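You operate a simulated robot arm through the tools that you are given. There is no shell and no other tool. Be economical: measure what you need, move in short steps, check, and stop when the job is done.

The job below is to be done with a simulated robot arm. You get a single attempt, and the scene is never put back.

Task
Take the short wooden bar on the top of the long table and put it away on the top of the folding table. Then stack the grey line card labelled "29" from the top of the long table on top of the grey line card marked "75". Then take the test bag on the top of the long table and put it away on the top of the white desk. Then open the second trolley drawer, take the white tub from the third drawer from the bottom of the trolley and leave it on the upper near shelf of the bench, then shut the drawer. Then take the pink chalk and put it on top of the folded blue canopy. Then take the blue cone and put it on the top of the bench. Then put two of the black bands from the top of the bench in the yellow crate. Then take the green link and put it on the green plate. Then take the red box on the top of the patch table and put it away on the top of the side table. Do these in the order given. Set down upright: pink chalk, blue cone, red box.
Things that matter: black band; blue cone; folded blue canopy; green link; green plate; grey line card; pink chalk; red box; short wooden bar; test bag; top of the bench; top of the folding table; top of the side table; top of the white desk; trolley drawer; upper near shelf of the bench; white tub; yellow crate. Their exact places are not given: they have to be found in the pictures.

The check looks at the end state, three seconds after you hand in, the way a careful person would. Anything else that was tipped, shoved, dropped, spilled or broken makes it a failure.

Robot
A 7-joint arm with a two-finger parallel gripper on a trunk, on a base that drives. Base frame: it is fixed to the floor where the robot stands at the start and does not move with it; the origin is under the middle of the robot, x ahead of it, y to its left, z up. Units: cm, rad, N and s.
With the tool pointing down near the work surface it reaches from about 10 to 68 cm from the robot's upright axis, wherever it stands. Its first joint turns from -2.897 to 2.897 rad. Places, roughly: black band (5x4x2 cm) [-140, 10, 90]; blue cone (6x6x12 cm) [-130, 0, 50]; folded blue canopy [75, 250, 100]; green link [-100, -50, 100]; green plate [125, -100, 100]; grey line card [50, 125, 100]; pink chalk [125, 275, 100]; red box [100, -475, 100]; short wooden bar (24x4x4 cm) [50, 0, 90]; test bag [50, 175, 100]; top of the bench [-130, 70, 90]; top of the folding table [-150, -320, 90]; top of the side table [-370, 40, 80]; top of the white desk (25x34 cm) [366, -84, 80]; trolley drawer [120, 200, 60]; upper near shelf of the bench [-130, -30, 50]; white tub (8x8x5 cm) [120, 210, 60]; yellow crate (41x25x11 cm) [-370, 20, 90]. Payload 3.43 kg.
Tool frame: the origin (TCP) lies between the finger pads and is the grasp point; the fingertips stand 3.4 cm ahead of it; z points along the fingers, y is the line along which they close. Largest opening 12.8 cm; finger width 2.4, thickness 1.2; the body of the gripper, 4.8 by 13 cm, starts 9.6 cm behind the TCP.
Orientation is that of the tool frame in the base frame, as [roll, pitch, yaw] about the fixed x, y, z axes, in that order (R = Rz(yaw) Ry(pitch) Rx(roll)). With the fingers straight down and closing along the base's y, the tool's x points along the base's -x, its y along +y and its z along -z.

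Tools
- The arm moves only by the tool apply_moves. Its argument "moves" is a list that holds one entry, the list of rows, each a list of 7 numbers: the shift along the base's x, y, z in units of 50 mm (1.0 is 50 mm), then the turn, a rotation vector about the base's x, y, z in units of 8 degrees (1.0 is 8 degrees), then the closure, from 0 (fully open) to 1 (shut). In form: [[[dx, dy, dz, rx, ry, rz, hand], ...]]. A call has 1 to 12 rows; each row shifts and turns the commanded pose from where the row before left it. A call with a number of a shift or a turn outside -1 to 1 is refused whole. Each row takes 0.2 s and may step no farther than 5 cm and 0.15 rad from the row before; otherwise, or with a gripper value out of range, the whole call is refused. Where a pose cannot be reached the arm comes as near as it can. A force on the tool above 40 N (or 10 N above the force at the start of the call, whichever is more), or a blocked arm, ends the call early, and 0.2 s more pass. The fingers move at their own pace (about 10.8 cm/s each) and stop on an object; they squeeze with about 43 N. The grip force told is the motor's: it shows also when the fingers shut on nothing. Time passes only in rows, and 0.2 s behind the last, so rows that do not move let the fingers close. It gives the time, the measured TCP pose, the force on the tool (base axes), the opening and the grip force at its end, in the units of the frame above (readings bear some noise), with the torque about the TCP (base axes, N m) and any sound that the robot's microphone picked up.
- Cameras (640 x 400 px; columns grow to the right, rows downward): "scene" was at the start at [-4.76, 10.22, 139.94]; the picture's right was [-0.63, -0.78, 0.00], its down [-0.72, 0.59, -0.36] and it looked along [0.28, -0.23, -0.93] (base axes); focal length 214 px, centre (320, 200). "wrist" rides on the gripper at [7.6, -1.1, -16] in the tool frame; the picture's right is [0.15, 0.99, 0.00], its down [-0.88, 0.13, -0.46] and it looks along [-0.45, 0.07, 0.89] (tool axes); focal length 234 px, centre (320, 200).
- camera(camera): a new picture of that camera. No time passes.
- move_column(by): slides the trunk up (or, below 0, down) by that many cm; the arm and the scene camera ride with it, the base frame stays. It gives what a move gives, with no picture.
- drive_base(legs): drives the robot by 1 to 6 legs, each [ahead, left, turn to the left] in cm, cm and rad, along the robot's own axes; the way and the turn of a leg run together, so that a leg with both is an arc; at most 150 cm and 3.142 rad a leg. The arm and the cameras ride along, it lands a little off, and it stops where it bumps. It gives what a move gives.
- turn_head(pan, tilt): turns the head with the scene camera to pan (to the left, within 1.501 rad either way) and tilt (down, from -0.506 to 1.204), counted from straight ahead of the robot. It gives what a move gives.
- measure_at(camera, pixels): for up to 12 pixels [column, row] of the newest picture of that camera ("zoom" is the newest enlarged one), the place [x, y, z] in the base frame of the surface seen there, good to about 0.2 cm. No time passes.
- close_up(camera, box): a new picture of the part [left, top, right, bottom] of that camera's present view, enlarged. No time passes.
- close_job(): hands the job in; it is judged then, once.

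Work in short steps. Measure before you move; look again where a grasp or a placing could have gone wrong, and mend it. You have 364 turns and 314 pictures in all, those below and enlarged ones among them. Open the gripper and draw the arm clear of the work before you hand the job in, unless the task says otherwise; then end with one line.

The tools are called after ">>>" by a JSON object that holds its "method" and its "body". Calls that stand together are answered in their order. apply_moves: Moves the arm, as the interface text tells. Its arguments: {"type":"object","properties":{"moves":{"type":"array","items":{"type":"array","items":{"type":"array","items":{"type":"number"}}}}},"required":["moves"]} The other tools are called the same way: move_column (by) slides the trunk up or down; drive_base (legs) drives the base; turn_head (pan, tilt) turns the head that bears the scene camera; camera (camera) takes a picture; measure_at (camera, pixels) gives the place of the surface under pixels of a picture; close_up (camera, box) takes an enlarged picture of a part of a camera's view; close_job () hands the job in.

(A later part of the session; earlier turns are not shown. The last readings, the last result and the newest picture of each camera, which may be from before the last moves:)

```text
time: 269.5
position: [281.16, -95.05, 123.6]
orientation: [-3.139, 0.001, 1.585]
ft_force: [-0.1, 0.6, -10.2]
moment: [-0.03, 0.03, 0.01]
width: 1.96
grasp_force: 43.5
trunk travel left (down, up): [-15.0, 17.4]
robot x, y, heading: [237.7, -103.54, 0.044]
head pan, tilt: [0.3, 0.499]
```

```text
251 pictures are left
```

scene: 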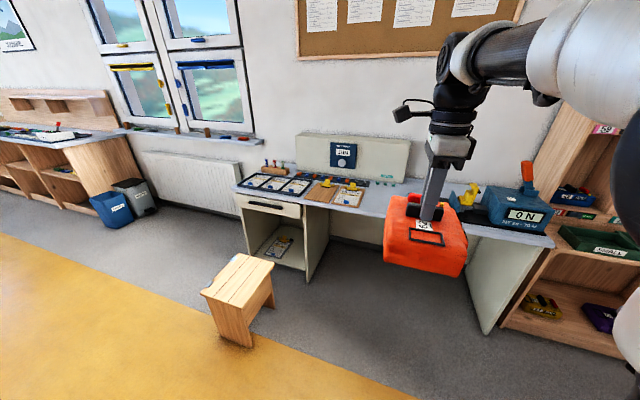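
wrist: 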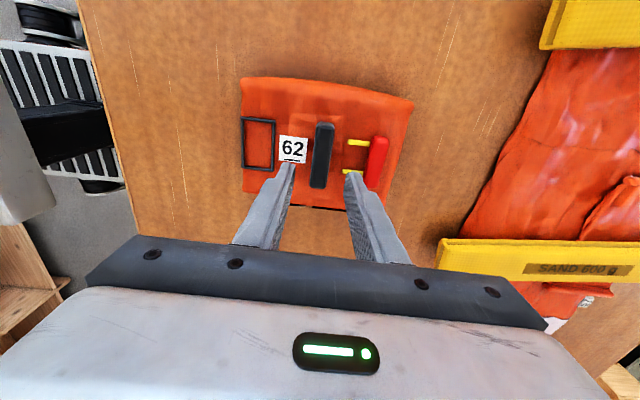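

>>> {"method": "close_up", "body": {"camera": "scene", "box": [220, 130, 560, 280]}}

>>> {"method": "measure_at", "body": {"camera": "scene", "pixels": [[275, 262], [240, 345], [200, 292], [350, 205], [375, 212], [490, 235], [550, 238], [375, 195], [490, 215], [460, 205], [360, 182], [270, 305]]}}

```text
1.88 times, centred on (390, 205) of scene
```

zoom: 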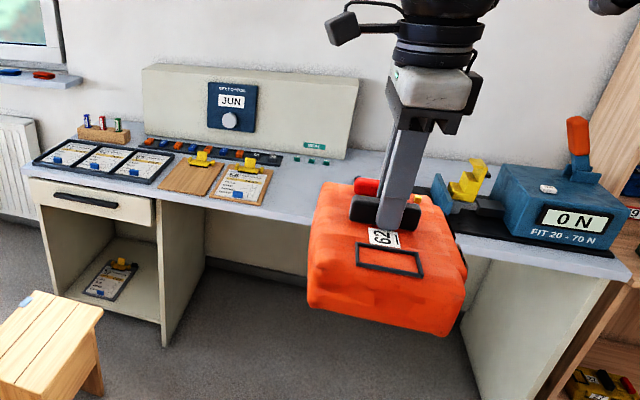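

```text
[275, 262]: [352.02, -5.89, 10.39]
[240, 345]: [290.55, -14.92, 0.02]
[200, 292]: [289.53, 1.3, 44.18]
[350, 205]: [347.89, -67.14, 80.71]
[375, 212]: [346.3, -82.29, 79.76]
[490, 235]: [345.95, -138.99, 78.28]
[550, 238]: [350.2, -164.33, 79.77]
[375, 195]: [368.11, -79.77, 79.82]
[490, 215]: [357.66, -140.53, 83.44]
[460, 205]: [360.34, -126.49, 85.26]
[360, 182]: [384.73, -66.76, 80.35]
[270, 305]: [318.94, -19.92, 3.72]
```

Free area at about x 350–380, y -72…-108 of the desk. The stool (y>-20) is out of the way; I drive ahead to x≈305.

>>> {"method": "drive_base", "body": {"legs": [[0, 0, -0.04], [66, 8, 0]]}}

>>> {"method": "turn_head", "body": {"pan": 0.1, "tilt": 0.8}}

>>> {"method": "camera", "body": {"camera": "scene"}}

>>> {"method": "camera", "body": {"camera": "wrist"}}

```text
time: 273.5
position: [347.32, -88.46, 123.63]
orientation: [-3.141, 0.0, 1.553]
ft_force: [0.3, 0.2, -11.3]
moment: [-0.06, 0.03, 0.0]
width: 1.96
grasp_force: 42.9
trunk travel left (down, up): [-15.0, 17.4]
robot x, y, heading: [303.62, -95.66, 0.001]
head pan, tilt: [0.3, 0.499]
```

```text
time: 274.3
position: [347.3, -88.38, 123.54]
orientation: [-3.14, 0.0, 1.551]
ft_force: [0.1, 0.6, -10.4]
moment: [0.0, 0.02, 0.04]
width: 1.98
grasp_force: 43.0
trunk travel left (down, up): [-15.0, 17.4]
robot x, y, heading: [303.6, -95.29, 0.002]
head pan, tilt: [0.099, 0.799]
```

```text
249 pictures are left
```

scene: 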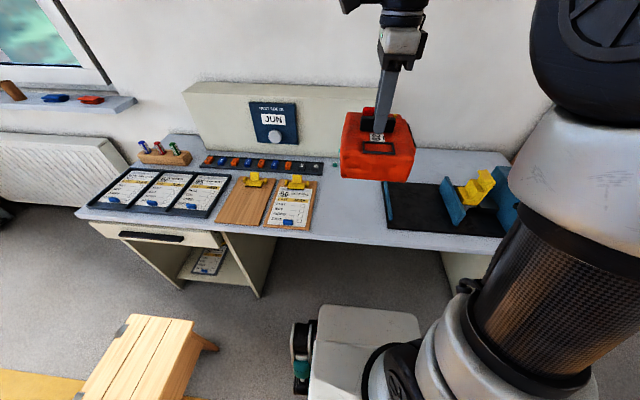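

```text
248 pictures are left
```

wrist: 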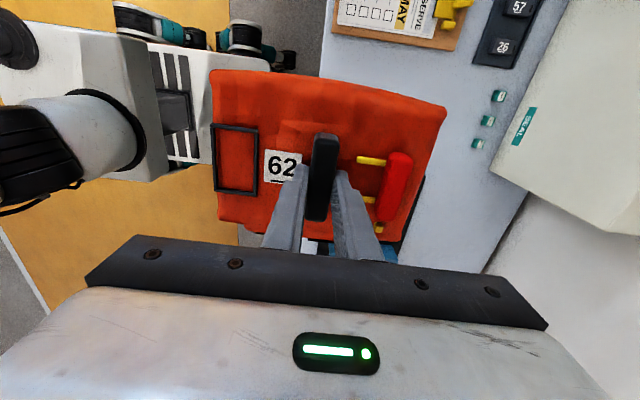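

I measure the clear strip between the clipboard (315,200) and the black fixture (385,205).

>>> {"method": "measure_at", "body": {"camera": "scene", "pixels": [[312, 190], [304, 228], [383, 185], [388, 228], [345, 232], [345, 180], [345, 165], [333, 165], [395, 182], [350, 205]]}}

```text
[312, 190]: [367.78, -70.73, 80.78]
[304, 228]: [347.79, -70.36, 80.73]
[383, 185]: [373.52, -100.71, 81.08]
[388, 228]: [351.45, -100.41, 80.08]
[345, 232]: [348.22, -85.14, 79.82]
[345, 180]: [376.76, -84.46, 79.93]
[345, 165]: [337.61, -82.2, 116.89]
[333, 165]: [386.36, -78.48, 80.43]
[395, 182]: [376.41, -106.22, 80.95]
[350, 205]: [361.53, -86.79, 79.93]
```

Free strip y -71…-100, x 346–382. I bring the bag over (362,-85.6) and lower it most of the way.

>>> {"method": "apply_moves", "body": {"moves": [[[0.75, 0.14, 0, 0, 0, 0, 1], [0.75, 0.14, 0, 0, 0, 0, 1], [0.75, 0.14, 0, 0, 0, 0, 1], [0.69, 0.14, 0, 0, 0, 0, 1], [0, 0, -0.9, 0, 0, 0, 1], [0, 0, -0.9, 0, 0, 0, 1], [0, 0, -0.9, 0, 0, 0, 1], [0, 0, -0.9, 0, 0, 0, 1], [0, 0, -0.9, 0, 0, 0, 1], [0, 0, -0.9, 0, 0, 0, 1], [0, 0, 0, 0, 0, 0, 1]]]}}

>>> {"method": "camera", "body": {"camera": "scene"}}

```text
time: 276.7
position: [361.95, -85.57, 96.53]
orientation: [3.14, 0.0, 1.552]
ft_force: [0.0, 0.2, -10.7]
moment: [-0.05, 0.04, -0.02]
width: 1.98
grasp_force: 43.3
trunk travel left (down, up): [-15.0, 17.4]
robot x, y, heading: [303.55, -95.73, 0.008]
head pan, tilt: [0.099, 0.799]
```

```text
247 pictures are left
```

scene: 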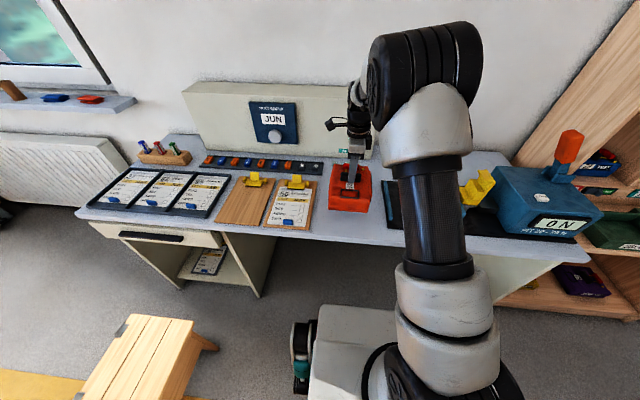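

Clear on both sides. I lower to the desk.

>>> {"method": "apply_moves", "body": {"moves": [[[0, 0, -0.5, 0, 0, 0, 1], [0, 0, -0.4, 0, 0, 0, 1], [0, 0, -0.2, 0, 0, 0, 1], [0, 0, -0.1, 0, 0, 0, 1], [0, 0, 0, 0, 0, 0, 1]]]}}

>>> {"method": "close_up", "body": {"camera": "scene", "box": [290, 120, 420, 230]}}

```text
time: 277.9
position: [362.11, -85.62, 90.63]
orientation: [3.139, -0.001, 1.549]
ft_force: [-0.7, -1.0, -0.7]
moment: [0.61, 0.26, 0.01]
width: 1.96
grasp_force: 43.2
trunk travel left (down, up): [-15.0, 17.4]
robot x, y, heading: [303.77, -95.24, 0.004]
head pan, tilt: [0.099, 0.799]
```

```text
3.64 times, centred on (355, 175) of scene
```

zoom: 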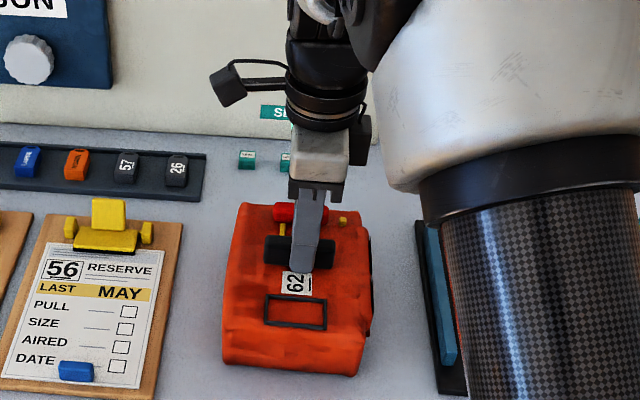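

The desk bears the bag now. Release (partly open) and rise.

>>> {"method": "apply_moves", "body": {"moves": [[[0, 0, 0, 0, 0, 0, 0.7], [0, 0, 0, 0, 0, 0, 0.66], [0, 0, 0.3, 0, 0, 0, 0.66], [0, 0, 0.6, 0, 0, 0, 0.66], [0, 0, 0.9, 0, 0, 0, 0.5], [0, 0, 0.9, 0, 0, 0, 0], [-0.4, 0, 0.8, 0, 0, 0, 0], [-0.7, 0, 0.6, 0, 0, 0, 0], [-0.9, 0, 0.2, 0, 0, 0, 0], [-0.9, 0, 0, 0, 0, 0, 0], [-0.9, 0, 0, 0, 0, 0, 0]]]}}

>>> {"method": "turn_head", "body": {"pan": 0.0, "tilt": 0.6}}

>>> {"method": "camera", "body": {"camera": "scene"}}

>>> {"method": "turn_head", "body": {"pan": 1.45, "tilt": 0.4}}

>>> {"method": "camera", "body": {"camera": "scene"}}

```text
time: 280.3
position: [342.98, -85.66, 112.05]
orientation: [-3.139, 0.0, 1.551]
ft_force: [0.4, -0.3, -0.2]
moment: [-0.04, 0.04, 0.0]
width: 12.8
grasp_force: 0.1
trunk travel left (down, up): [-15.0, 17.4]
robot x, y, heading: [303.62, -95.52, 0.005]
head pan, tilt: [0.099, 0.799]
```

```text
time: 281.1
position: [343.01, -85.67, 112.16]
orientation: [3.141, 0.0, 1.554]
ft_force: [0.2, 0.4, 0.3]
moment: [0.01, -0.03, 0.02]
width: 12.78
grasp_force: 0.1
trunk travel left (down, up): [-15.0, 17.4]
robot x, y, heading: [303.68, -95.04, 0.004]
head pan, tilt: [0.0, 0.6]
```

```text
245 pictures are left
```

scene: 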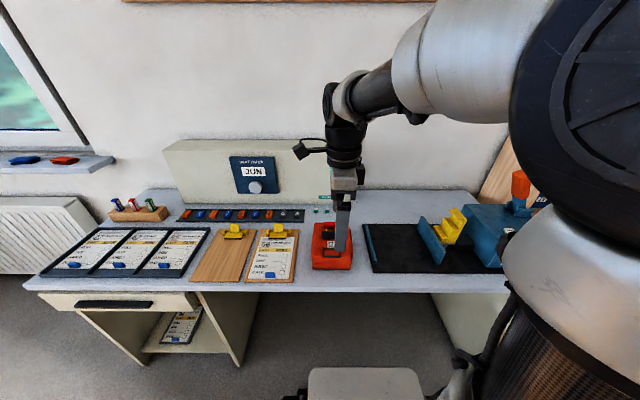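

```text
time: 282.6
position: [343.06, -85.62, 112.16]
orientation: [3.141, 0.0, 1.552]
ft_force: [-0.3, 0.5, 0.3]
moment: [0.01, 0.0, -0.03]
width: 12.81
grasp_force: 0.1
trunk travel left (down, up): [-15.0, 17.4]
robot x, y, heading: [303.91, -95.4, 0.006]
head pan, tilt: [1.45, 0.4]
```

```text
244 pictures are left
```

scene: 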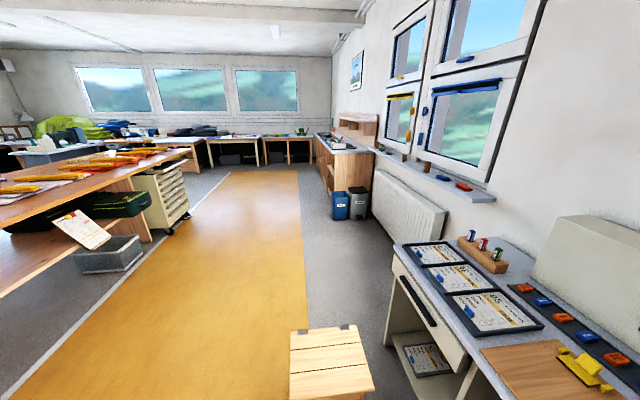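

The trolley (pale cabinet with drawers) is on this side under the long table at (160,195), its fronts facing +x. I measure it and enlarge.

>>> {"method": "measure_at", "body": {"camera": "scene", "pixels": [[160, 165], [185, 170], [190, 215], [165, 230], [150, 180], [175, 200], [70, 160], [100, 260], [60, 130], [330, 345], [305, 170], [340, 210]]}}

>>> {"method": "close_up", "body": {"camera": "scene", "box": [60, 110, 280, 260]}}

```text
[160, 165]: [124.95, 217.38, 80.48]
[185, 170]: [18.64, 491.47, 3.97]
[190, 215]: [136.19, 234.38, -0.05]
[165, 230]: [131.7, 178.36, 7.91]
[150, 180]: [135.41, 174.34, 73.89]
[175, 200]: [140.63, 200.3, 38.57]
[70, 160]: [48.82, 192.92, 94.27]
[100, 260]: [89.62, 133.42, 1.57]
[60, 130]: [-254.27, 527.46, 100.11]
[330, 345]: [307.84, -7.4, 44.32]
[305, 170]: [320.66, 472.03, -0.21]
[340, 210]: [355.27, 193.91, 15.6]
```

```text
2.67 times, centred on (170, 185) of scene
```

zoom: 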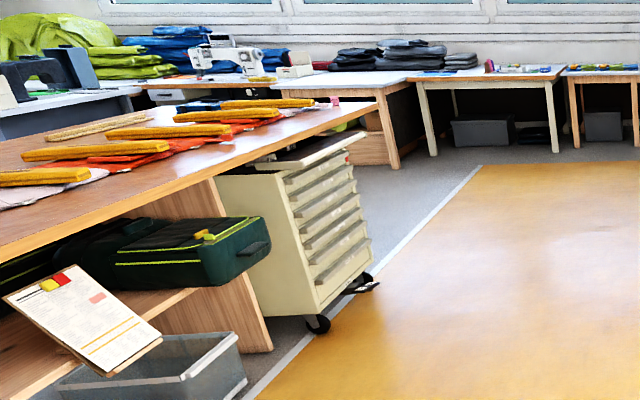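

I back away from the desk, drive left to y≈205, and turn round to face the trolley.

>>> {"method": "drive_base", "body": {"legs": [[-70, 0, 0], [0, 150, 0], [0, 148, 0], [0, 0, 1.57], [0, 0, 1.57]]}}

>>> {"method": "turn_head", "body": {"pan": 0.1, "tilt": 0.6}}

>>> {"method": "camera", "body": {"camera": "scene"}}

```text
time: 322.3
position: [193.06, 192.92, 112.07]
orientation: [3.14, -0.001, -1.617]
ft_force: [-0.6, -0.4, -0.4]
moment: [0.0, 0.0, 0.03]
width: 12.82
grasp_force: 0.1
trunk travel left (down, up): [-15.0, 17.4]
robot x, y, heading: [232.8, 201.48, 3.124]
head pan, tilt: [1.45, 0.4]
```

```text
time: 323.8
position: [192.96, 192.87, 112.1]
orientation: [3.141, -0.001, -1.619]
ft_force: [-0.2, -0.2, -0.7]
moment: [0.02, -0.04, 0.03]
width: 12.8
grasp_force: 0.1
trunk travel left (down, up): [-15.0, 17.4]
robot x, y, heading: [232.42, 201.86, 3.123]
head pan, tilt: [0.099, 0.6]
```

```text
242 pictures are left
```

scene: 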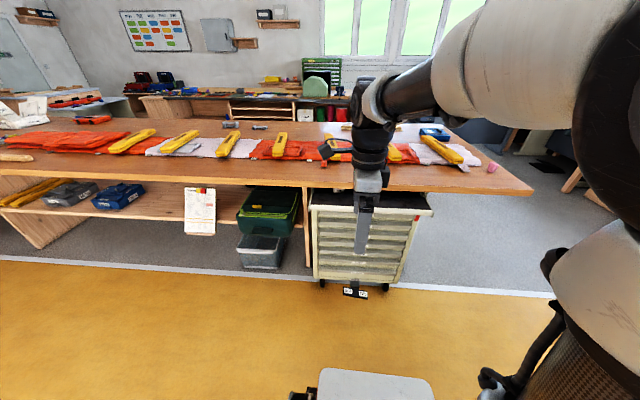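

>>> {"method": "close_up", "body": {"camera": "scene", "box": [290, 170, 450, 310]}}

```text
2.86 times, centred on (370, 240) of scene
```

zoom: 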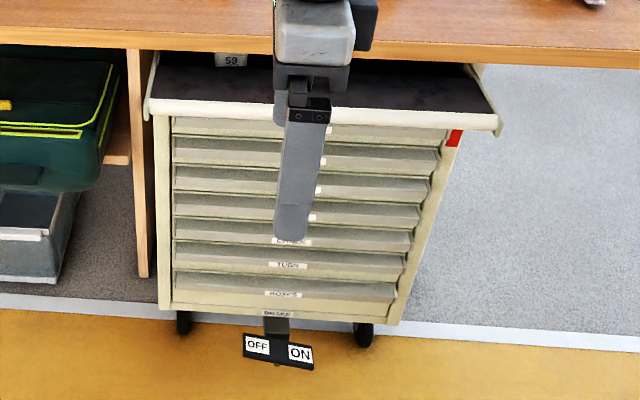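

I measure the drawer fronts' heights.

>>> {"method": "measure_at", "body": {"camera": "zoom", "pixels": [[240, 125], [240, 148], [240, 175], [240, 200], [240, 228], [240, 255], [240, 280], [240, 305], [175, 120], [440, 135], [320, 110], [165, 300]]}}

>>> {"method": "apply_moves", "body": {"moves": [[[0.5, 0.7, 0, 0, 0, 0, 0], [0.5, 0.7, 0, 0, 0, 0, 0], [0.3, 0.9, 0, 0, 0, 0, 0], [0.3, 0.9, 0, 0, 0, 0, 0], [0.3, 0.9, 0, 0, 0, 0, 0], [0.3, 0.9, 0, 0, 0, 0, 0]]]}}

>>> {"method": "drive_base", "body": {"legs": [[20, 0, 0.017]]}}

>>> {"method": "turn_head", "body": {"pan": 0.0, "tilt": 0.75}}

>>> {"method": "camera", "body": {"camera": "scene"}}

```text
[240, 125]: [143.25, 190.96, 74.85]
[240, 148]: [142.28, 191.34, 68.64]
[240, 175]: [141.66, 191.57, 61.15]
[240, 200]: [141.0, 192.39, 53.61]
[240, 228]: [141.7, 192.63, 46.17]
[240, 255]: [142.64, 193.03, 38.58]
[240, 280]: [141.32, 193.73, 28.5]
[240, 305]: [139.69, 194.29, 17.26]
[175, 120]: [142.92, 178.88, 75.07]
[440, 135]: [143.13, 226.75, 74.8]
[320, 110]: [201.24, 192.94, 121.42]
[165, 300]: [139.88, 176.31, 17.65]
```

```text
time: 325.2
position: [204.06, 218.14, 111.85]
orientation: [-3.141, 0.0, -1.616]
ft_force: [0.1, -0.2, 0.6]
moment: [0.01, 0.02, 0.01]
width: 12.79
grasp_force: 0.0
trunk travel left (down, up): [-15.0, 17.4]
robot x, y, heading: [233.1, 201.42, 3.124]
head pan, tilt: [0.099, 0.6]
```

```text
time: 326.8
position: [184.1, 217.98, 111.9]
orientation: [-3.141, 0.0, -1.6]
ft_force: [0.2, 1.2, -0.6]
moment: [-0.02, -0.01, -0.01]
width: 12.8
grasp_force: 0.2
trunk travel left (down, up): [-15.0, 17.4]
robot x, y, heading: [213.41, 201.57, 3.133]
head pan, tilt: [0.099, 0.6]
```

```text
time: 327.5
position: [184.08, 217.89, 111.81]
orientation: [3.141, 0.001, -1.599]
ft_force: [-0.8, 0.2, -0.5]
moment: [0.04, 0.0, -0.01]
width: 12.83
grasp_force: 0.0
trunk travel left (down, up): [-15.0, 17.4]
robot x, y, heading: [212.73, 201.89, 3.137]
head pan, tilt: [0.0, 0.75]
```

```text
240 pictures are left
```

scene: 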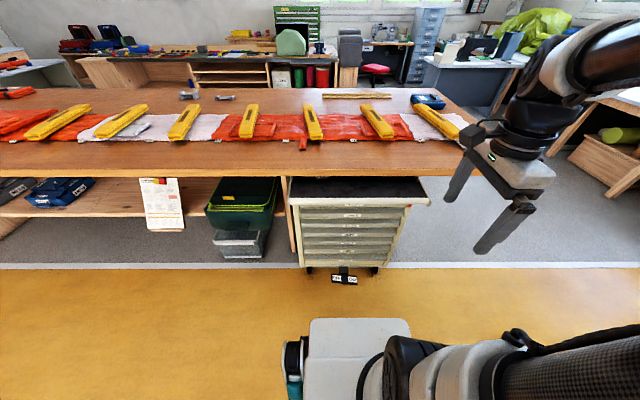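

>>> {"method": "close_up", "body": {"camera": "scene", "box": [280, 170, 440, 290]}}

>>> {"method": "close_up", "body": {"camera": "scene", "box": [315, 200, 385, 290]}}

```text
3.33 times, centred on (360, 230) of scene
```

zoom: 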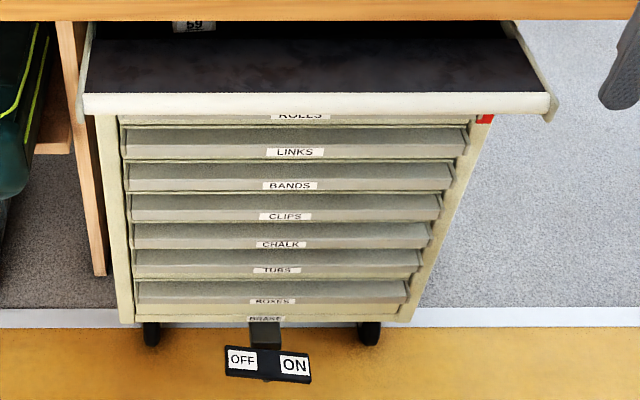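

```text
4.44 times, centred on (350, 245) of scene
```

zoom: 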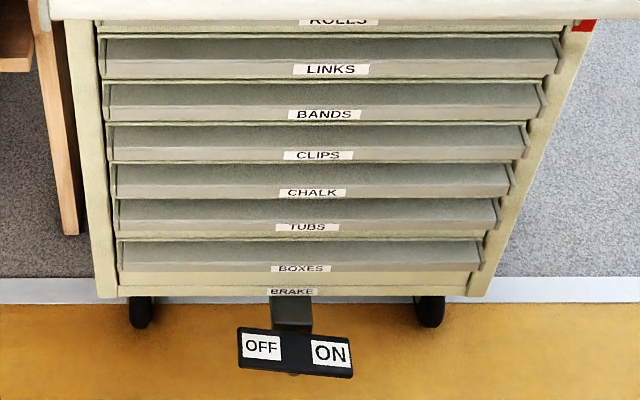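

Seven fronts are labelled ROLLS, LINKS, BANDS, CLIPS, CHALK, TUBS, BOXES. I lower the trunk and look closer/more level to understand which drawer is meant.

>>> {"method": "move_column", "body": {"by": -15}}

>>> {"method": "turn_head", "body": {"pan": 0.0, "tilt": 0.75}}

>>> {"method": "close_up", "body": {"camera": "scene", "box": [280, 150, 440, 290]}}

```text
time: 329.3
position: [183.97, 217.9, 96.95]
orientation: [-3.141, 0.001, -1.599]
ft_force: [0.1, -0.7, -0.3]
moment: [-0.01, 0.01, -0.02]
width: 12.8
grasp_force: 0.2
trunk travel left (down, up): [0.0, 32.4]
robot x, y, heading: [212.96, 201.89, 3.132]
head pan, tilt: [0.0, 0.75]
```

```text
time: 329.9
position: [184.1, 217.89, 96.84]
orientation: [-3.14, 0.0, -1.6]
ft_force: [0.0, 0.1, 0.1]
moment: [0.0, 0.0, -0.04]
width: 12.8
grasp_force: 0.0
trunk travel left (down, up): [0.0, 32.4]
robot x, y, heading: [213.06, 202.01, 3.135]
head pan, tilt: [0.0, 0.75]
```

```text
2.86 times, centred on (360, 220) of scene
```

zoom: 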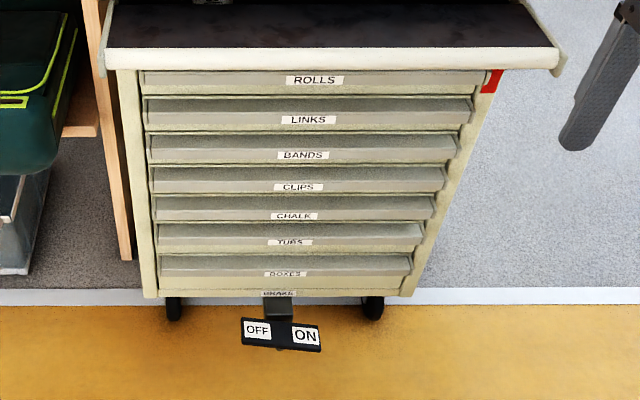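

>>> {"method": "measure_at", "body": {"camera": "zoom", "pixels": [[270, 79], [270, 119], [265, 155], [260, 187], [260, 216], [255, 242], [250, 274], [260, 103], [255, 205], [255, 226], [180, 216], [410, 216]]}}

```text
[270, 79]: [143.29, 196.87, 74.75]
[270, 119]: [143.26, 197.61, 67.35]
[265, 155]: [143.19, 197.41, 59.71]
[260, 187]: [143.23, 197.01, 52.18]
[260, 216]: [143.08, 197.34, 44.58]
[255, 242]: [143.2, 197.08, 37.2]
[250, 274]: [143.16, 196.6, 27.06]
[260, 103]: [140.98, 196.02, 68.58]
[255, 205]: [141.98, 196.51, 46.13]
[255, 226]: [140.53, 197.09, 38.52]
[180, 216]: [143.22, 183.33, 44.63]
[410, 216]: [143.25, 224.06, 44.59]
```

Lip heights: ROLLS 74.8, LINKS 67.4, BANDS 59.7, CLIPS 52.2, CHALK 44.6, TUBS 37.2, BOXES 27.1. The lips must be gripped from the front, so I tip the hand to point horizontally at the trolley (fingers closing vertically).

>>> {"method": "apply_moves", "body": {"moves": [[[-0.317, -0.25, -0.1, 0, 0.94, 0.02, 0], [-0.317, -0.25, -0.1, 0, 0.94, 0.02, 0], [-0.317, -0.25, -0.1, 0, 0.94, 0.02, 0], [-0.317, -0.25, -0.1, 0, 0.94, 0.02, 0], [-0.317, -0.25, -0.2, 0, 0.94, 0.02, 0], [-0.317, -0.25, -0.2, 0, 0.94, 0.02, 0], [-0.317, -0.25, -0.2, 0, 0.94, 0.02, 0], [-0.317, -0.25, -0.2, 0, 0.94, 0.02, 0], [-0.317, -0.25, -0.3, 0, 0.94, 0.02, 0], [-0.317, -0.25, -0.3, 0, 0.94, 0.02, 0], [-0.317, -0.25, -0.3, 0, 0.94, 0.02, 0], [-0.317, -0.25, -0.3, 0, 0.94, 0.02, 0]]]}}

>>> {"method": "camera", "body": {"camera": "scene"}}

```text
time: 332.5
position: [157.72, 205.42, 88.94]
orientation: [1.565, -0.005, -1.548]
ft_force: [-0.2, 0.0, -0.4]
moment: [-0.06, -0.04, 0.0]
width: 12.79
grasp_force: 0.1
out of reach, approached as far as the arm can: row 6, 7, 8, 9, 10
trunk travel left (down, up): [0.0, 32.4]
robot x, y, heading: [212.92, 201.65, 3.137]
head pan, tilt: [0.0, 0.75]
```

```text
236 pictures are left
```

scene: 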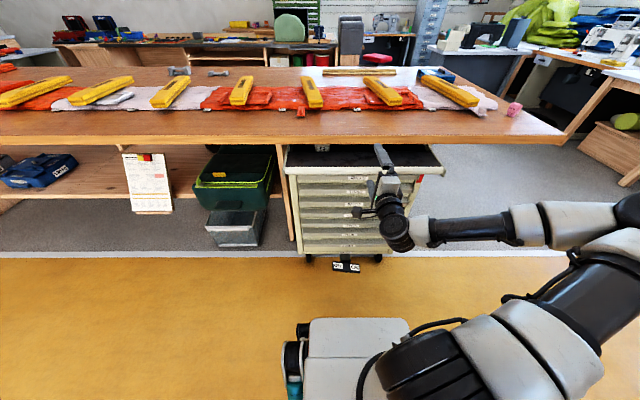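

The hand points at the trolley. I lower it to the LINKS lip height, keeping clear of the front.

>>> {"method": "apply_moves", "body": {"moves": [[[0, -0.1, -0.8, 0, 0, -0.05, 0.3], [0, -0.1, -0.8, 0, 0, -0.05, 0.6], [0, -0.1, -0.9, 0, 0, -0.05, 0.68], [0, -0.1, -0.9, 0, 0, 0, 0.68], [0, -0.05, -0.88, 0, 0, 0, 0.68]]]}}

>>> {"method": "camera", "body": {"camera": "wrist"}}

>>> {"method": "camera", "body": {"camera": "scene"}}

```text
time: 333.7
position: [157.37, 203.38, 67.66]
orientation: [1.565, -0.006, -1.568]
ft_force: [0.0, -0.2, 1.6]
moment: [-0.03, 0.02, 0.02]
width: 4.1
grasp_force: 0.1
trunk travel left (down, up): [0.0, 32.4]
robot x, y, heading: [213.21, 201.52, 3.137]
head pan, tilt: [0.0, 0.75]
```

```text
235 pictures are left
```

wrist: 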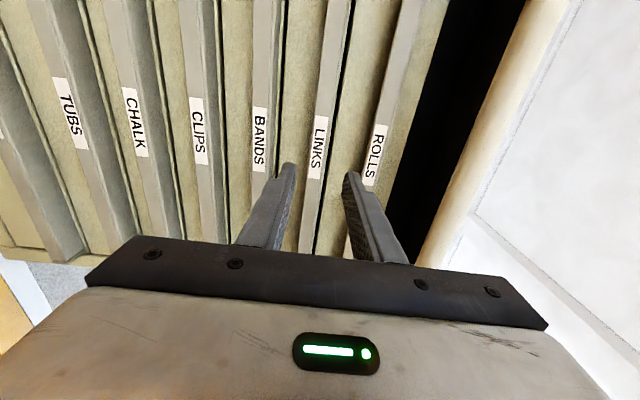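

```text
234 pictures are left
```

scene: 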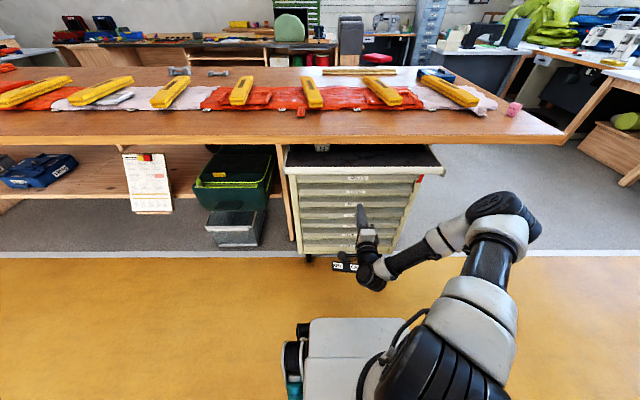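

The LINKS lip lies between the fingers' planes. By the rough heights given (z≈60) the LINKS drawer (second from the top) fits best. I move in and grip its lip.

>>> {"method": "apply_moves", "body": {"moves": [[[-0.8, 0, 0, 0, 0, 0, 0.68], [-0.8, 0, 0, 0, 0, 0, 0.68], [-0.6, 0, 0, 0, 0, 0, 0.68], [-0.35, 0, 0, 0, 0, 0, 0.68], [0, 0, 0, 0, 0, 0, 0.68]]]}}

>>> {"method": "camera", "body": {"camera": "wrist"}}

```text
time: 334.9
position: [144.89, 203.33, 67.55]
orientation: [1.568, -0.008, -1.572]
ft_force: [0.9, 0.0, 0.5]
moment: [0.01, -0.01, 0.04]
width: 4.12
grasp_force: 0.0
trunk travel left (down, up): [0.0, 32.4]
robot x, y, heading: [213.23, 202.2, 3.14]
head pan, tilt: [0.0, 0.75]
```

```text
233 pictures are left
```

wrist: 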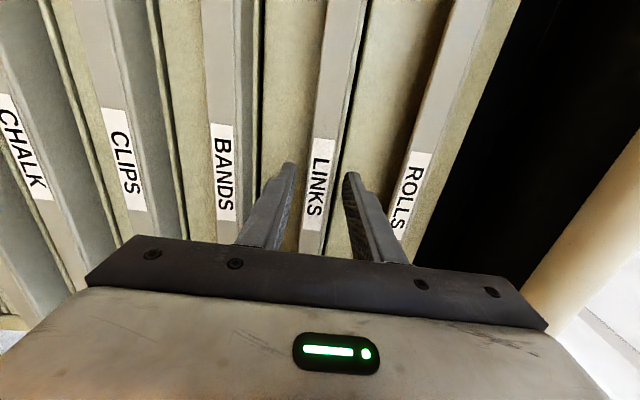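

The fingers straddle the LINKS lip. Close.

>>> {"method": "apply_moves", "body": {"moves": [[[-0.05, 0, 0, 0, 0, 0, 0.8], [0, 0, 0, 0, 0, 0, 1], [0, 0, 0, 0, 0, 0, 1], [0, 0, 0, 0, 0, 0, 1]]]}}

>>> {"method": "apply_moves", "body": {"moves": [[[0.4, 0, 0, 0, 0, 0, 1], [0.6, 0, 0, 0, 0, 0, 1], [0.6, 0, 0, 0, 0, 0, 1]]]}}

>>> {"method": "camera", "body": {"camera": "scene"}}

```text
time: 335.9
position: [144.79, 203.28, 67.64]
orientation: [1.568, -0.004, -1.571]
ft_force: [7.7, 0.8, -0.5]
moment: [1.28, -0.23, -0.08]
width: 2.35
grasp_force: 44.9
trunk travel left (down, up): [0.0, 32.4]
robot x, y, heading: [213.08, 201.69, 3.137]
head pan, tilt: [0.0, 0.75]
```

```text
time: 336.7
position: [152.66, 203.38, 67.58]
orientation: [1.568, -0.008, -1.568]
ft_force: [-0.4, -0.7, -5.7]
moment: [1.04, -0.35, -0.39]
width: 2.36
grasp_force: 45.1
trunk travel left (down, up): [0.0, 32.4]
robot x, y, heading: [212.87, 201.49, 3.137]
head pan, tilt: [0.0, 0.75]
```

```text
232 pictures are left
```

scene: 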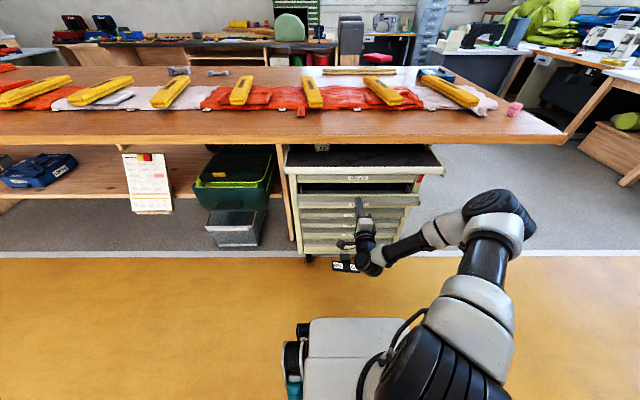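

The drawer slides out easily. I pull it on by driving back 22 cm.

>>> {"method": "drive_base", "body": {"legs": [[-22, 0, 0]]}}

>>> {"method": "close_up", "body": {"camera": "scene", "box": [260, 130, 460, 290]}}

```text
time: 338.4
position: [174.81, 203.29, 67.57]
orientation: [1.565, -0.007, -1.571]
ft_force: [-0.2, 0.7, -8.7]
moment: [1.08, -0.39, 0.04]
width: 2.37
grasp_force: 45.1
trunk travel left (down, up): [0.0, 32.4]
robot x, y, heading: [235.14, 201.88, 3.14]
head pan, tilt: [0.0, 0.75]
```

```text
2.50 times, centred on (360, 210) of scene
```

zoom: 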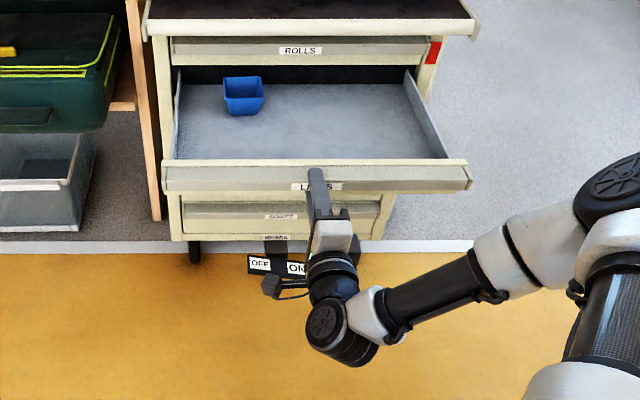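

Only a blue tub is in here, no white one. I shut this drawer again and will try the third from the bottom (CHALK).

>>> {"method": "drive_base", "body": {"legs": [[21, 0, 0]]}}

>>> {"method": "apply_moves", "body": {"moves": [[[-0.6, 0, 0, 0, 0, 0, 1], [-0.6, 0, 0, 0, 0, 0, 1], [-0.4, 0, 0, 0, 0, 0, 1], [-0.2, 0, 0, 0, 0, 0, 1], [-0.1, 0, 0, 0, 0, 0, 1]]]}}

```text
time: 340.0
position: [154.21, 203.34, 67.64]
orientation: [1.569, -0.006, -1.57]
ft_force: [0.6, -7.4, -3.7]
moment: [1.04, -0.28, 0.09]
width: 2.38
grasp_force: 44.7
trunk travel left (down, up): [0.0, 32.4]
robot x, y, heading: [214.66, 201.77, 3.143]
head pan, tilt: [0.0, 0.75]
```

```text
time: 341.2
position: [144.58, 203.32, 67.54]
orientation: [1.572, -0.009, -1.569]
ft_force: [0.9, -0.6, -7.2]
moment: [1.14, -0.13, -0.26]
width: 2.37
grasp_force: 44.8
trunk travel left (down, up): [0.0, 32.4]
robot x, y, heading: [214.48, 201.79, 3.137]
head pan, tilt: [0.0, 0.75]
```

Nearly home (grip was at 144.8). I nudge for the stop, then let go and back off.

>>> {"method": "apply_moves", "body": {"moves": [[[-0.06, 0, 0, 0, 0, 0, 1], [-0.06, 0, 0, 0, 0, 0, 1], [0, 0, 0, 0, 0, 0, 1]]]}}

>>> {"method": "apply_moves", "body": {"moves": [[[0, 0, 0, 0, 0, 0, 0.68], [0, 0, 0, 0, 0, 0, 0.68], [0.6, 0, 0, 0, 0, 0, 0.68], [0.8, 0, 0, 0, 0, 0, 0.68], [0.8, 0, 0, 0, 0, 0, 0.68]]]}}

>>> {"method": "close_up", "body": {"camera": "scene", "box": [260, 130, 460, 290]}}

```text
time: 341.7
position: [144.65, 203.41, 67.62]
orientation: [1.569, -0.007, -1.569]
ft_force: [11.0, 0.5, 5.5]
moment: [1.06, -0.07, -0.18]
width: 2.36
grasp_force: 45.5
trunk travel left (down, up): [0.0, 32.4]
robot x, y, heading: [214.91, 201.78, 3.134]
head pan, tilt: [0.0, 0.75]
stopped in row 2: the force on the tool passed its limit at 46 N (the readings are from after the stop); the commanded pose is now the measured one
```

```text
time: 342.9
position: [155.62, 203.32, 67.45]
orientation: [1.571, -0.007, -1.57]
ft_force: [-0.5, -0.6, 1.1]
moment: [0.0, -0.02, -0.02]
width: 4.11
grasp_force: 0.0
trunk travel left (down, up): [0.0, 32.4]
robot x, y, heading: [214.58, 201.88, 3.134]
head pan, tilt: [0.0, 0.75]
```

```text
2.50 times, centred on (360, 210) of scene
```

zoom: 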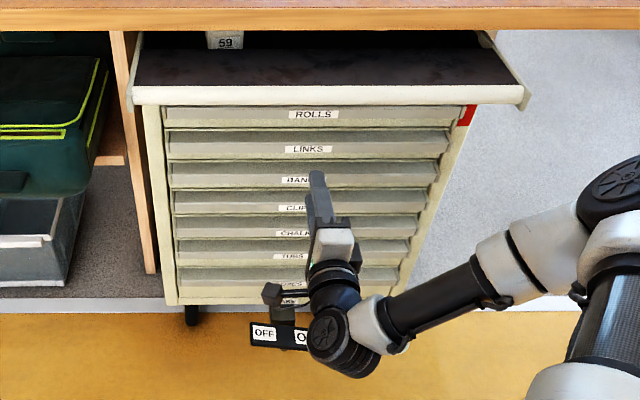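

Shut. Now I go down to the CHALK lip (z≈44.7).

>>> {"method": "apply_moves", "body": {"moves": [[[0.2, 0, -0.8, 0, 0, 0, 0.68], [0, 0, -0.9, 0, 0, 0, 0.68], [0, 0, -0.9, 0, 0, 0, 0.68], [0, 0, -0.9, 0, 0, 0, 0.68], [0, 0, -0.9, 0, 0, 0, 0.68], [0, 0, -0.15, 0, 0, 0, 0.68]]]}}

>>> {"method": "camera", "body": {"camera": "wrist"}}

```text
time: 344.3
position: [152.22, 203.62, 65.54]
orientation: [1.577, -0.009, -1.571]
ft_force: [0.7, 0.1, -0.6]
moment: [-0.01, -0.02, -0.04]
width: 4.12
grasp_force: 0.0
out of reach, approached as far as the arm can: row 1, 2, 3, 4, 5, 6
trunk travel left (down, up): [0.0, 32.4]
robot x, y, heading: [214.52, 201.75, 3.138]
head pan, tilt: [0.0, 0.75]
```

```text
229 pictures are left
```

wrist: 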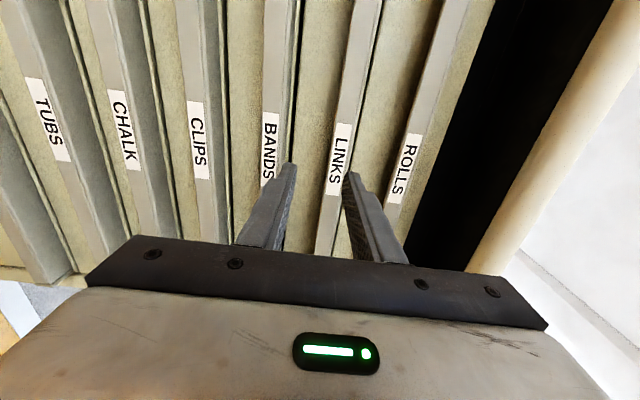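

Out of reach downward; the arm seems to want more stretch. I back the base 12 cm, leaving the hand where it is relative to the robot, then try lower and farther.

>>> {"method": "drive_base", "body": {"legs": [[-12, 0, 0]]}}

>>> {"method": "apply_moves", "body": {"moves": [[[-0.6, 0, -0.6, 0, 0, 0, 0.68], [-0.6, 0, -0.6, 0, 0, 0, 0.68], [-0.3, 0, -0.8, 0, 0, 0, 0.68], [0, 0, -0.8, 0, 0, 0, 0.68], [0, 0, -0.8, 0, 0, 0, 0.68]]]}}

>>> {"method": "camera", "body": {"camera": "scene"}}

```text
time: 345.5
position: [164.09, 203.45, 65.5]
orientation: [1.574, -0.008, -1.568]
ft_force: [0.0, 0.2, 0.0]
moment: [-0.03, -0.02, 0.01]
width: 4.11
grasp_force: 0.1
trunk travel left (down, up): [0.0, 32.4]
robot x, y, heading: [226.31, 201.75, 3.141]
head pan, tilt: [0.0, 0.75]
```

```text
time: 346.7
position: [156.63, 203.44, 65.1]
orientation: [1.576, -0.008, -1.567]
ft_force: [-0.7, 0.8, 0.9]
moment: [-0.01, 0.0, 0.01]
width: 4.13
grasp_force: 0.1
out of reach, approached as far as the arm can: row 1, 2, 3, 4, 5
trunk travel left (down, up): [0.0, 32.4]
robot x, y, heading: [226.41, 201.69, 3.144]
head pan, tilt: [0.0, 0.75]
```

```text
228 pictures are left
```

scene: 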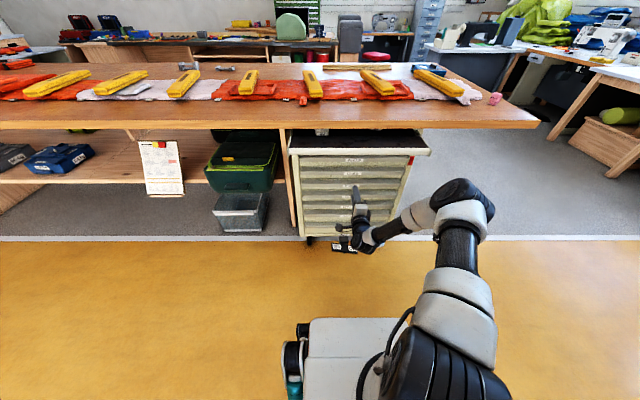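

The height stays limited at this hand direction. I try with the robot turned 0.6 rad left, so that the hand points to the right relative to the arm.

>>> {"method": "drive_base", "body": {"legs": [[0, 0, 0.6]]}}

>>> {"method": "apply_moves", "body": {"moves": [[[0.3, 0.5, 0, 0, 0, -0.86, 0.68], [0.3, 0.5, 0, 0, 0, -0.86, 0.68], [0.3, 0.5, 0, 0, 0, -0.86, 0.68], [0.3, 0.5, 0, 0, 0, -0.86, 0.68], [0.3, 0.5, 0, 0, 0, -0.86, 0.68], [0, 0.3, -0.6, 0, 0, 0, 0.68], [0, 0.3, -0.8, 0, 0, 0, 0.68], [0, 0, -0.8, 0, 0, 0, 0.68], [0, 0, -0.8, 0, 0, 0, 0.68]]]}}

>>> {"method": "turn_head", "body": {"pan": -0.4, "tilt": 0.75}}

>>> {"method": "camera", "body": {"camera": "scene"}}

```text
time: 348.8
position: [168.16, 163.24, 65.01]
orientation: [1.577, -0.009, -0.957]
ft_force: [0.3, 0.3, -0.1]
moment: [0.01, -0.02, 0.0]
width: 4.08
grasp_force: 0.1
trunk travel left (down, up): [0.0, 32.4]
robot x, y, heading: [226.18, 201.71, -2.543]
head pan, tilt: [0.0, 0.75]
```

```text
time: 350.8
position: [173.66, 176.53, 65.27]
orientation: [1.578, -0.008, -1.559]
ft_force: [1.0, -0.1, 0.2]
moment: [0.05, 0.0, 0.0]
width: 4.11
grasp_force: 0.1
out of reach, approached as far as the arm can: row 5, 6, 7, 8, 9
trunk travel left (down, up): [0.0, 32.4]
robot x, y, heading: [226.44, 201.75, -2.541]
head pan, tilt: [0.0, 0.75]
```

```text
time: 351.7
position: [173.57, 176.58, 65.31]
orientation: [1.577, -0.008, -1.559]
ft_force: [-0.9, -0.3, 0.6]
moment: [0.0, -0.01, -0.03]
width: 4.08
grasp_force: 0.0
trunk travel left (down, up): [0.0, 32.4]
robot x, y, heading: [226.11, 201.85, -2.538]
head pan, tilt: [-0.4, 0.75]
```

```text
227 pictures are left
```

scene: 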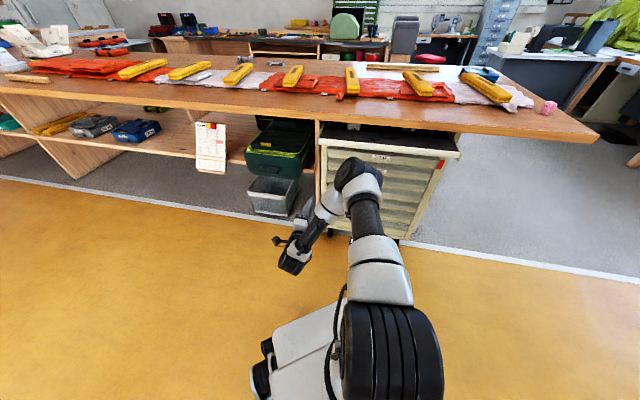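

The height limit is the same. Thinking again: "second drawer" = "third from the bottom" fits four real drawers (LINKS, BANDS, CLIPS, CHALK…), and z≈60 matches BANDS (59.7). I turn back and try that one with the hand pitched slightly down.

>>> {"method": "apply_moves", "body": {"moves": [[[0.3, -0.3, 0.4, 0, 0, 0.86, 0.68], [0.3, -0.3, 0.4, 0, 0, 0.86, 0.68], [0, -0.3, 0, 0, 0, 0.86, 0.68], [0, -0.3, 0, 0, 0, 0.86, 0.68], [0, -0.3, 0, 0, 0, 0.86, 0.68]]]}}

>>> {"method": "drive_base", "body": {"legs": [[0, 0, -0.6]]}}

>>> {"method": "apply_moves", "body": {"moves": [[[0, 0, 0, 0, -0.6, 0, 0.68], [0, 0, 0, 0, -0.6, 0, 0.68], [0, 0, 0, 0, -0.6, 0, 0.68]]]}}

```text
time: 352.9
position: [176.66, 168.77, 69.53]
orientation: [1.575, -0.006, -0.954]
ft_force: [0.3, 0.2, 0.4]
moment: [-0.01, -0.01, 0.0]
width: 4.11
grasp_force: 0.1
trunk travel left (down, up): [0.0, 32.4]
robot x, y, heading: [226.3, 201.48, -2.538]
head pan, tilt: [-0.4, 0.75]
```

```text
time: 354.9
position: [166.83, 202.02, 69.61]
orientation: [1.576, -0.008, -1.548]
ft_force: [0.6, 0.9, 0.4]
moment: [0.02, -0.02, 0.03]
width: 4.12
grasp_force: 0.1
trunk travel left (down, up): [0.0, 32.4]
robot x, y, heading: [226.37, 201.91, -3.121]
head pan, tilt: [-0.4, 0.75]
```

```text
time: 355.7
position: [166.81, 201.96, 69.49]
orientation: [1.827, -0.013, -1.55]
ft_force: [0.0, 0.4, 0.3]
moment: [0.0, -0.02, -0.02]
width: 4.1
grasp_force: 0.0
trunk travel left (down, up): [0.0, 32.4]
robot x, y, heading: [226.42, 202.14, -3.121]
head pan, tilt: [-0.4, 0.75]
```

Pitched 14° down. I test lowering to z≈61.

>>> {"method": "apply_moves", "body": {"moves": [[[0, 0.1, -0.6, 0, 0, 0, 0.68], [0, 0.1, -0.6, 0, 0, 0, 0.68], [0, 0, -0.5, 0, 0, 0, 0.68]]]}}

>>> {"method": "camera", "body": {"camera": "wrist"}}

```text
time: 356.5
position: [166.85, 203.09, 60.76]
orientation: [1.827, -0.015, -1.549]
ft_force: [-0.6, 0.0, 0.7]
moment: [-0.02, 0.0, 0.01]
width: 4.13
grasp_force: 0.1
trunk travel left (down, up): [0.0, 32.4]
robot x, y, heading: [226.6, 202.0, -3.128]
head pan, tilt: [-0.4, 0.75]
```

```text
226 pictures are left
```

wrist: 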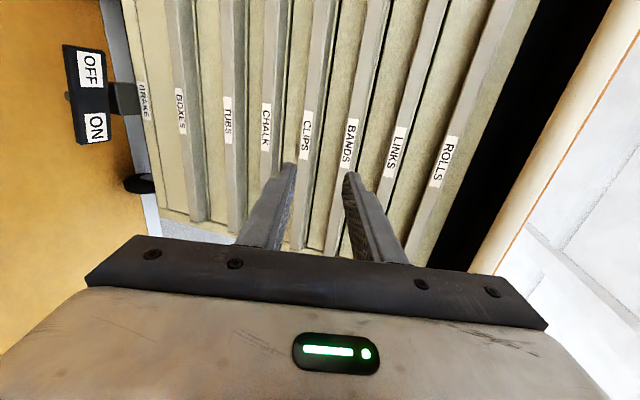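

Reachable. I drive 17 cm ahead, then close in on the BANDS lip.

>>> {"method": "drive_base", "body": {"legs": [[17, 0, 0]]}}

>>> {"method": "camera", "body": {"camera": "wrist"}}

```text
time: 358.0
position: [149.73, 202.78, 60.85]
orientation: [1.828, -0.014, -1.549]
ft_force: [-0.3, -0.1, 0.2]
moment: [0.01, -0.02, 0.04]
width: 4.09
grasp_force: 0.2
trunk travel left (down, up): [0.0, 32.4]
robot x, y, heading: [209.45, 201.56, -3.126]
head pan, tilt: [-0.4, 0.75]
```

```text
225 pictures are left
```

wrist: 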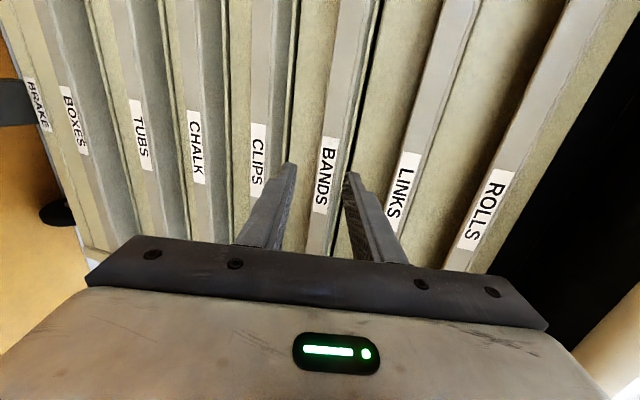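

The BANDS lip is between the fingers. I move in to x≈145 and close.

>>> {"method": "apply_moves", "body": {"moves": [[[-0.5, 0.05, -0.05, 0, 0, 0, 0.68], [-0.45, 0, -0.04, 0, 0, 0, 0.68], [0, 0, 0, 0, 0, 0, 0.8], [0, 0, 0, 0, 0, 0, 1], [0, 0, 0, 0, 0, 0, 1], [0, 0, 0, 0, 0, 0, 1]]]}}

>>> {"method": "apply_moves", "body": {"moves": [[[0.4, 0, 0, 0, 0, 0, 1], [0.6, 0, 0, 0, 0, 0, 1], [0.6, 0, 0, 0, 0, 0, 1]]]}}

>>> {"method": "turn_head", "body": {"pan": 0, "tilt": 0.8}}

>>> {"method": "close_up", "body": {"camera": "scene", "box": [240, 120, 440, 280]}}

```text
time: 359.4
position: [144.72, 202.85, 60.69]
orientation: [1.82, -0.012, -1.548]
ft_force: [-1.6, -1.4, 18.9]
moment: [1.08, 1.39, 0.35]
width: 2.84
grasp_force: 44.5
trunk travel left (down, up): [0.0, 32.4]
robot x, y, heading: [209.25, 201.6, -3.124]
head pan, tilt: [-0.4, 0.75]
```

```text
time: 360.2
position: [153.04, 202.95, 60.77]
orientation: [1.822, -0.012, -1.55]
ft_force: [0.1, 3.1, 29.6]
moment: [0.96, 1.25, 0.89]
width: 2.83
grasp_force: 45.2
trunk travel left (down, up): [0.0, 32.4]
robot x, y, heading: [209.11, 201.91, -3.129]
head pan, tilt: [-0.4, 0.75]
```

```text
time: 361.1
position: [153.04, 202.89, 60.73]
orientation: [1.821, -0.014, -1.55]
ft_force: [1.4, 1.2, 30.5]
moment: [0.88, 1.56, 0.16]
width: 2.84
grasp_force: 45.2
trunk travel left (down, up): [0.0, 32.4]
robot x, y, heading: [209.35, 201.77, -3.126]
head pan, tilt: [0.0, 0.799]
```

```text
2.50 times, centred on (340, 200) of scene
```

zoom: 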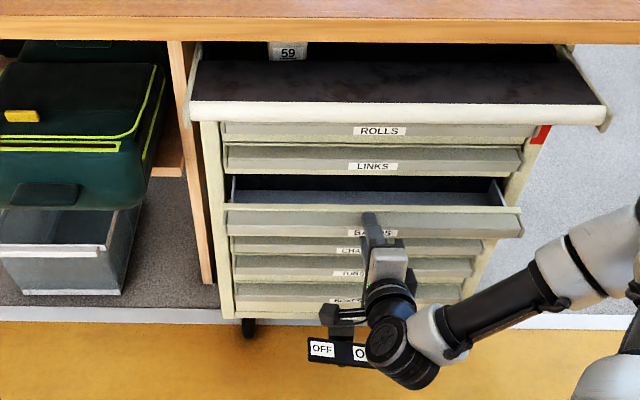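

It opens. I ease the vertical strain a little and pull it out by driving back.

>>> {"method": "apply_moves", "body": {"moves": [[[0, 0, 0.05, 0, 0, 0, 1], [0, 0, 0, 0, 0, 0, 1]]]}}

>>> {"method": "drive_base", "body": {"legs": [[-22, 0, 0]]}}

>>> {"method": "close_up", "body": {"camera": "scene", "box": [240, 100, 460, 280]}}

```text
time: 361.7
position: [152.99, 202.82, 60.81]
orientation: [1.823, -0.014, -1.549]
ft_force: [-0.4, -0.1, 20.0]
moment: [1.05, 1.63, -0.33]
width: 2.83
grasp_force: 45.2
trunk travel left (down, up): [0.0, 32.4]
robot x, y, heading: [209.48, 201.39, -3.128]
head pan, tilt: [0.0, 0.799]
```

```text
time: 363.4
position: [175.04, 202.89, 60.72]
orientation: [1.825, -0.018, -1.544]
ft_force: [0.4, -31.3, 7.7]
moment: [0.72, 0.93, 0.84]
width: 2.82
grasp_force: 45.1
trunk travel left (down, up): [0.0, 32.4]
robot x, y, heading: [231.14, 201.76, -3.13]
head pan, tilt: [0.0, 0.799]
```

```text
2.22 times, centred on (350, 190) of scene
```

zoom: 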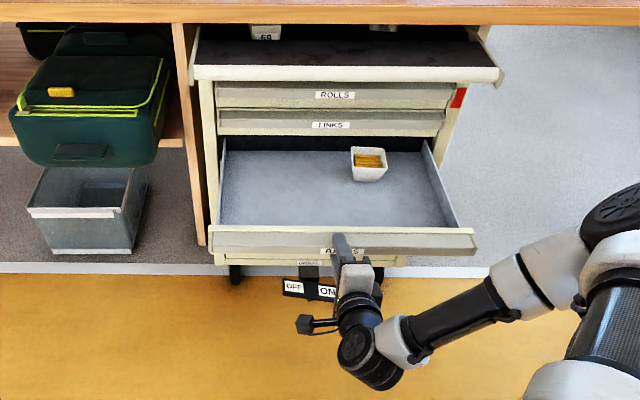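

There is the white tub (with yellow contents) in this drawer. I measure it, let go of the lip and back off.

>>> {"method": "measure_at", "body": {"camera": "zoom", "pixels": [[351, 150], [383, 150], [355, 180], [385, 180], [368, 160], [330, 180], [230, 210], [425, 145], [300, 235], [355, 148], [445, 215], [388, 165]]}}

>>> {"method": "apply_moves", "body": {"moves": [[[0, 0, 0, 0, 0, 0, 0.68], [0, 0, 0, 0, 0, 0, 0.68], [0.6, 0, 0.15, 0, 0, 0, 0.6], [0.9, 0, 0.3, 0, 0, 0, 0.6], [0.9, 0, 0.3, 0, 0, 0, 0.6]]]}}

>>> {"method": "close_up", "body": {"camera": "scene", "box": [240, 100, 460, 280]}}

```text
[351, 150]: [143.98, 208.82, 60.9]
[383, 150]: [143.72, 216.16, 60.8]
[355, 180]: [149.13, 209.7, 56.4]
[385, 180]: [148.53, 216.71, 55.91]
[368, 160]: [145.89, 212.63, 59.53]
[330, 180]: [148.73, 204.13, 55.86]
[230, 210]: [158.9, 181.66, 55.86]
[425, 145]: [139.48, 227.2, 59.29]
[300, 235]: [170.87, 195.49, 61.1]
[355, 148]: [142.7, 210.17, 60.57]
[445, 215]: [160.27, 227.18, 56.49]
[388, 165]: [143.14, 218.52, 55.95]
```

```text
time: 364.6
position: [186.1, 203.07, 66.04]
orientation: [1.828, -0.017, -1.545]
ft_force: [-0.6, 0.6, 0.6]
moment: [0.03, 0.04, 0.01]
width: 5.15
grasp_force: 0.0
out of reach, approached as far as the arm can: row 4, 5
trunk travel left (down, up): [0.0, 32.4]
robot x, y, heading: [231.45, 201.83, -3.132]
head pan, tilt: [0.0, 0.799]
```

```text
2.22 times, centred on (350, 190) of scene
```

zoom: 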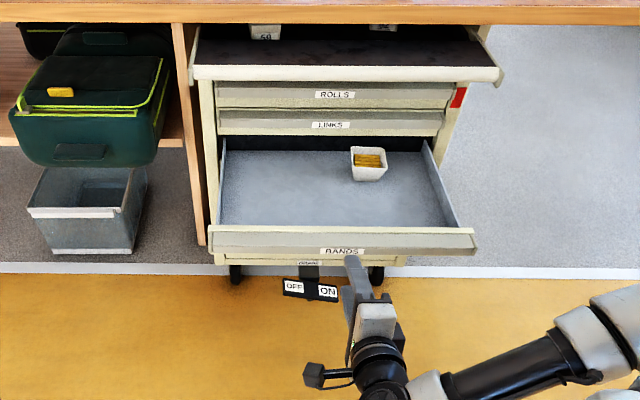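

The tub lies at x≈142.5–150, partly under the trolley top. I check the top's front edge and whether the drawer can come out further.

>>> {"method": "measure_at", "body": {"camera": "zoom", "pixels": [[340, 70], [340, 78], [340, 95], [340, 125], [430, 150], [300, 150], [345, 232], [345, 241], [345, 252], [362, 178], [352, 165], [386, 160]]}}

```text
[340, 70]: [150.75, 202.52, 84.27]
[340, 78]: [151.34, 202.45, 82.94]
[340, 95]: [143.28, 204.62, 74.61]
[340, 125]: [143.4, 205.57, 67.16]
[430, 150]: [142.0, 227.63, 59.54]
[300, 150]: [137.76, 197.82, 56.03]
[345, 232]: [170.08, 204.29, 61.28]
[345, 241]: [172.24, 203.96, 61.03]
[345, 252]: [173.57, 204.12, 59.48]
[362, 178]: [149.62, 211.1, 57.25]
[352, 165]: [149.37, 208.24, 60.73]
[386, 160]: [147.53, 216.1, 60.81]
```

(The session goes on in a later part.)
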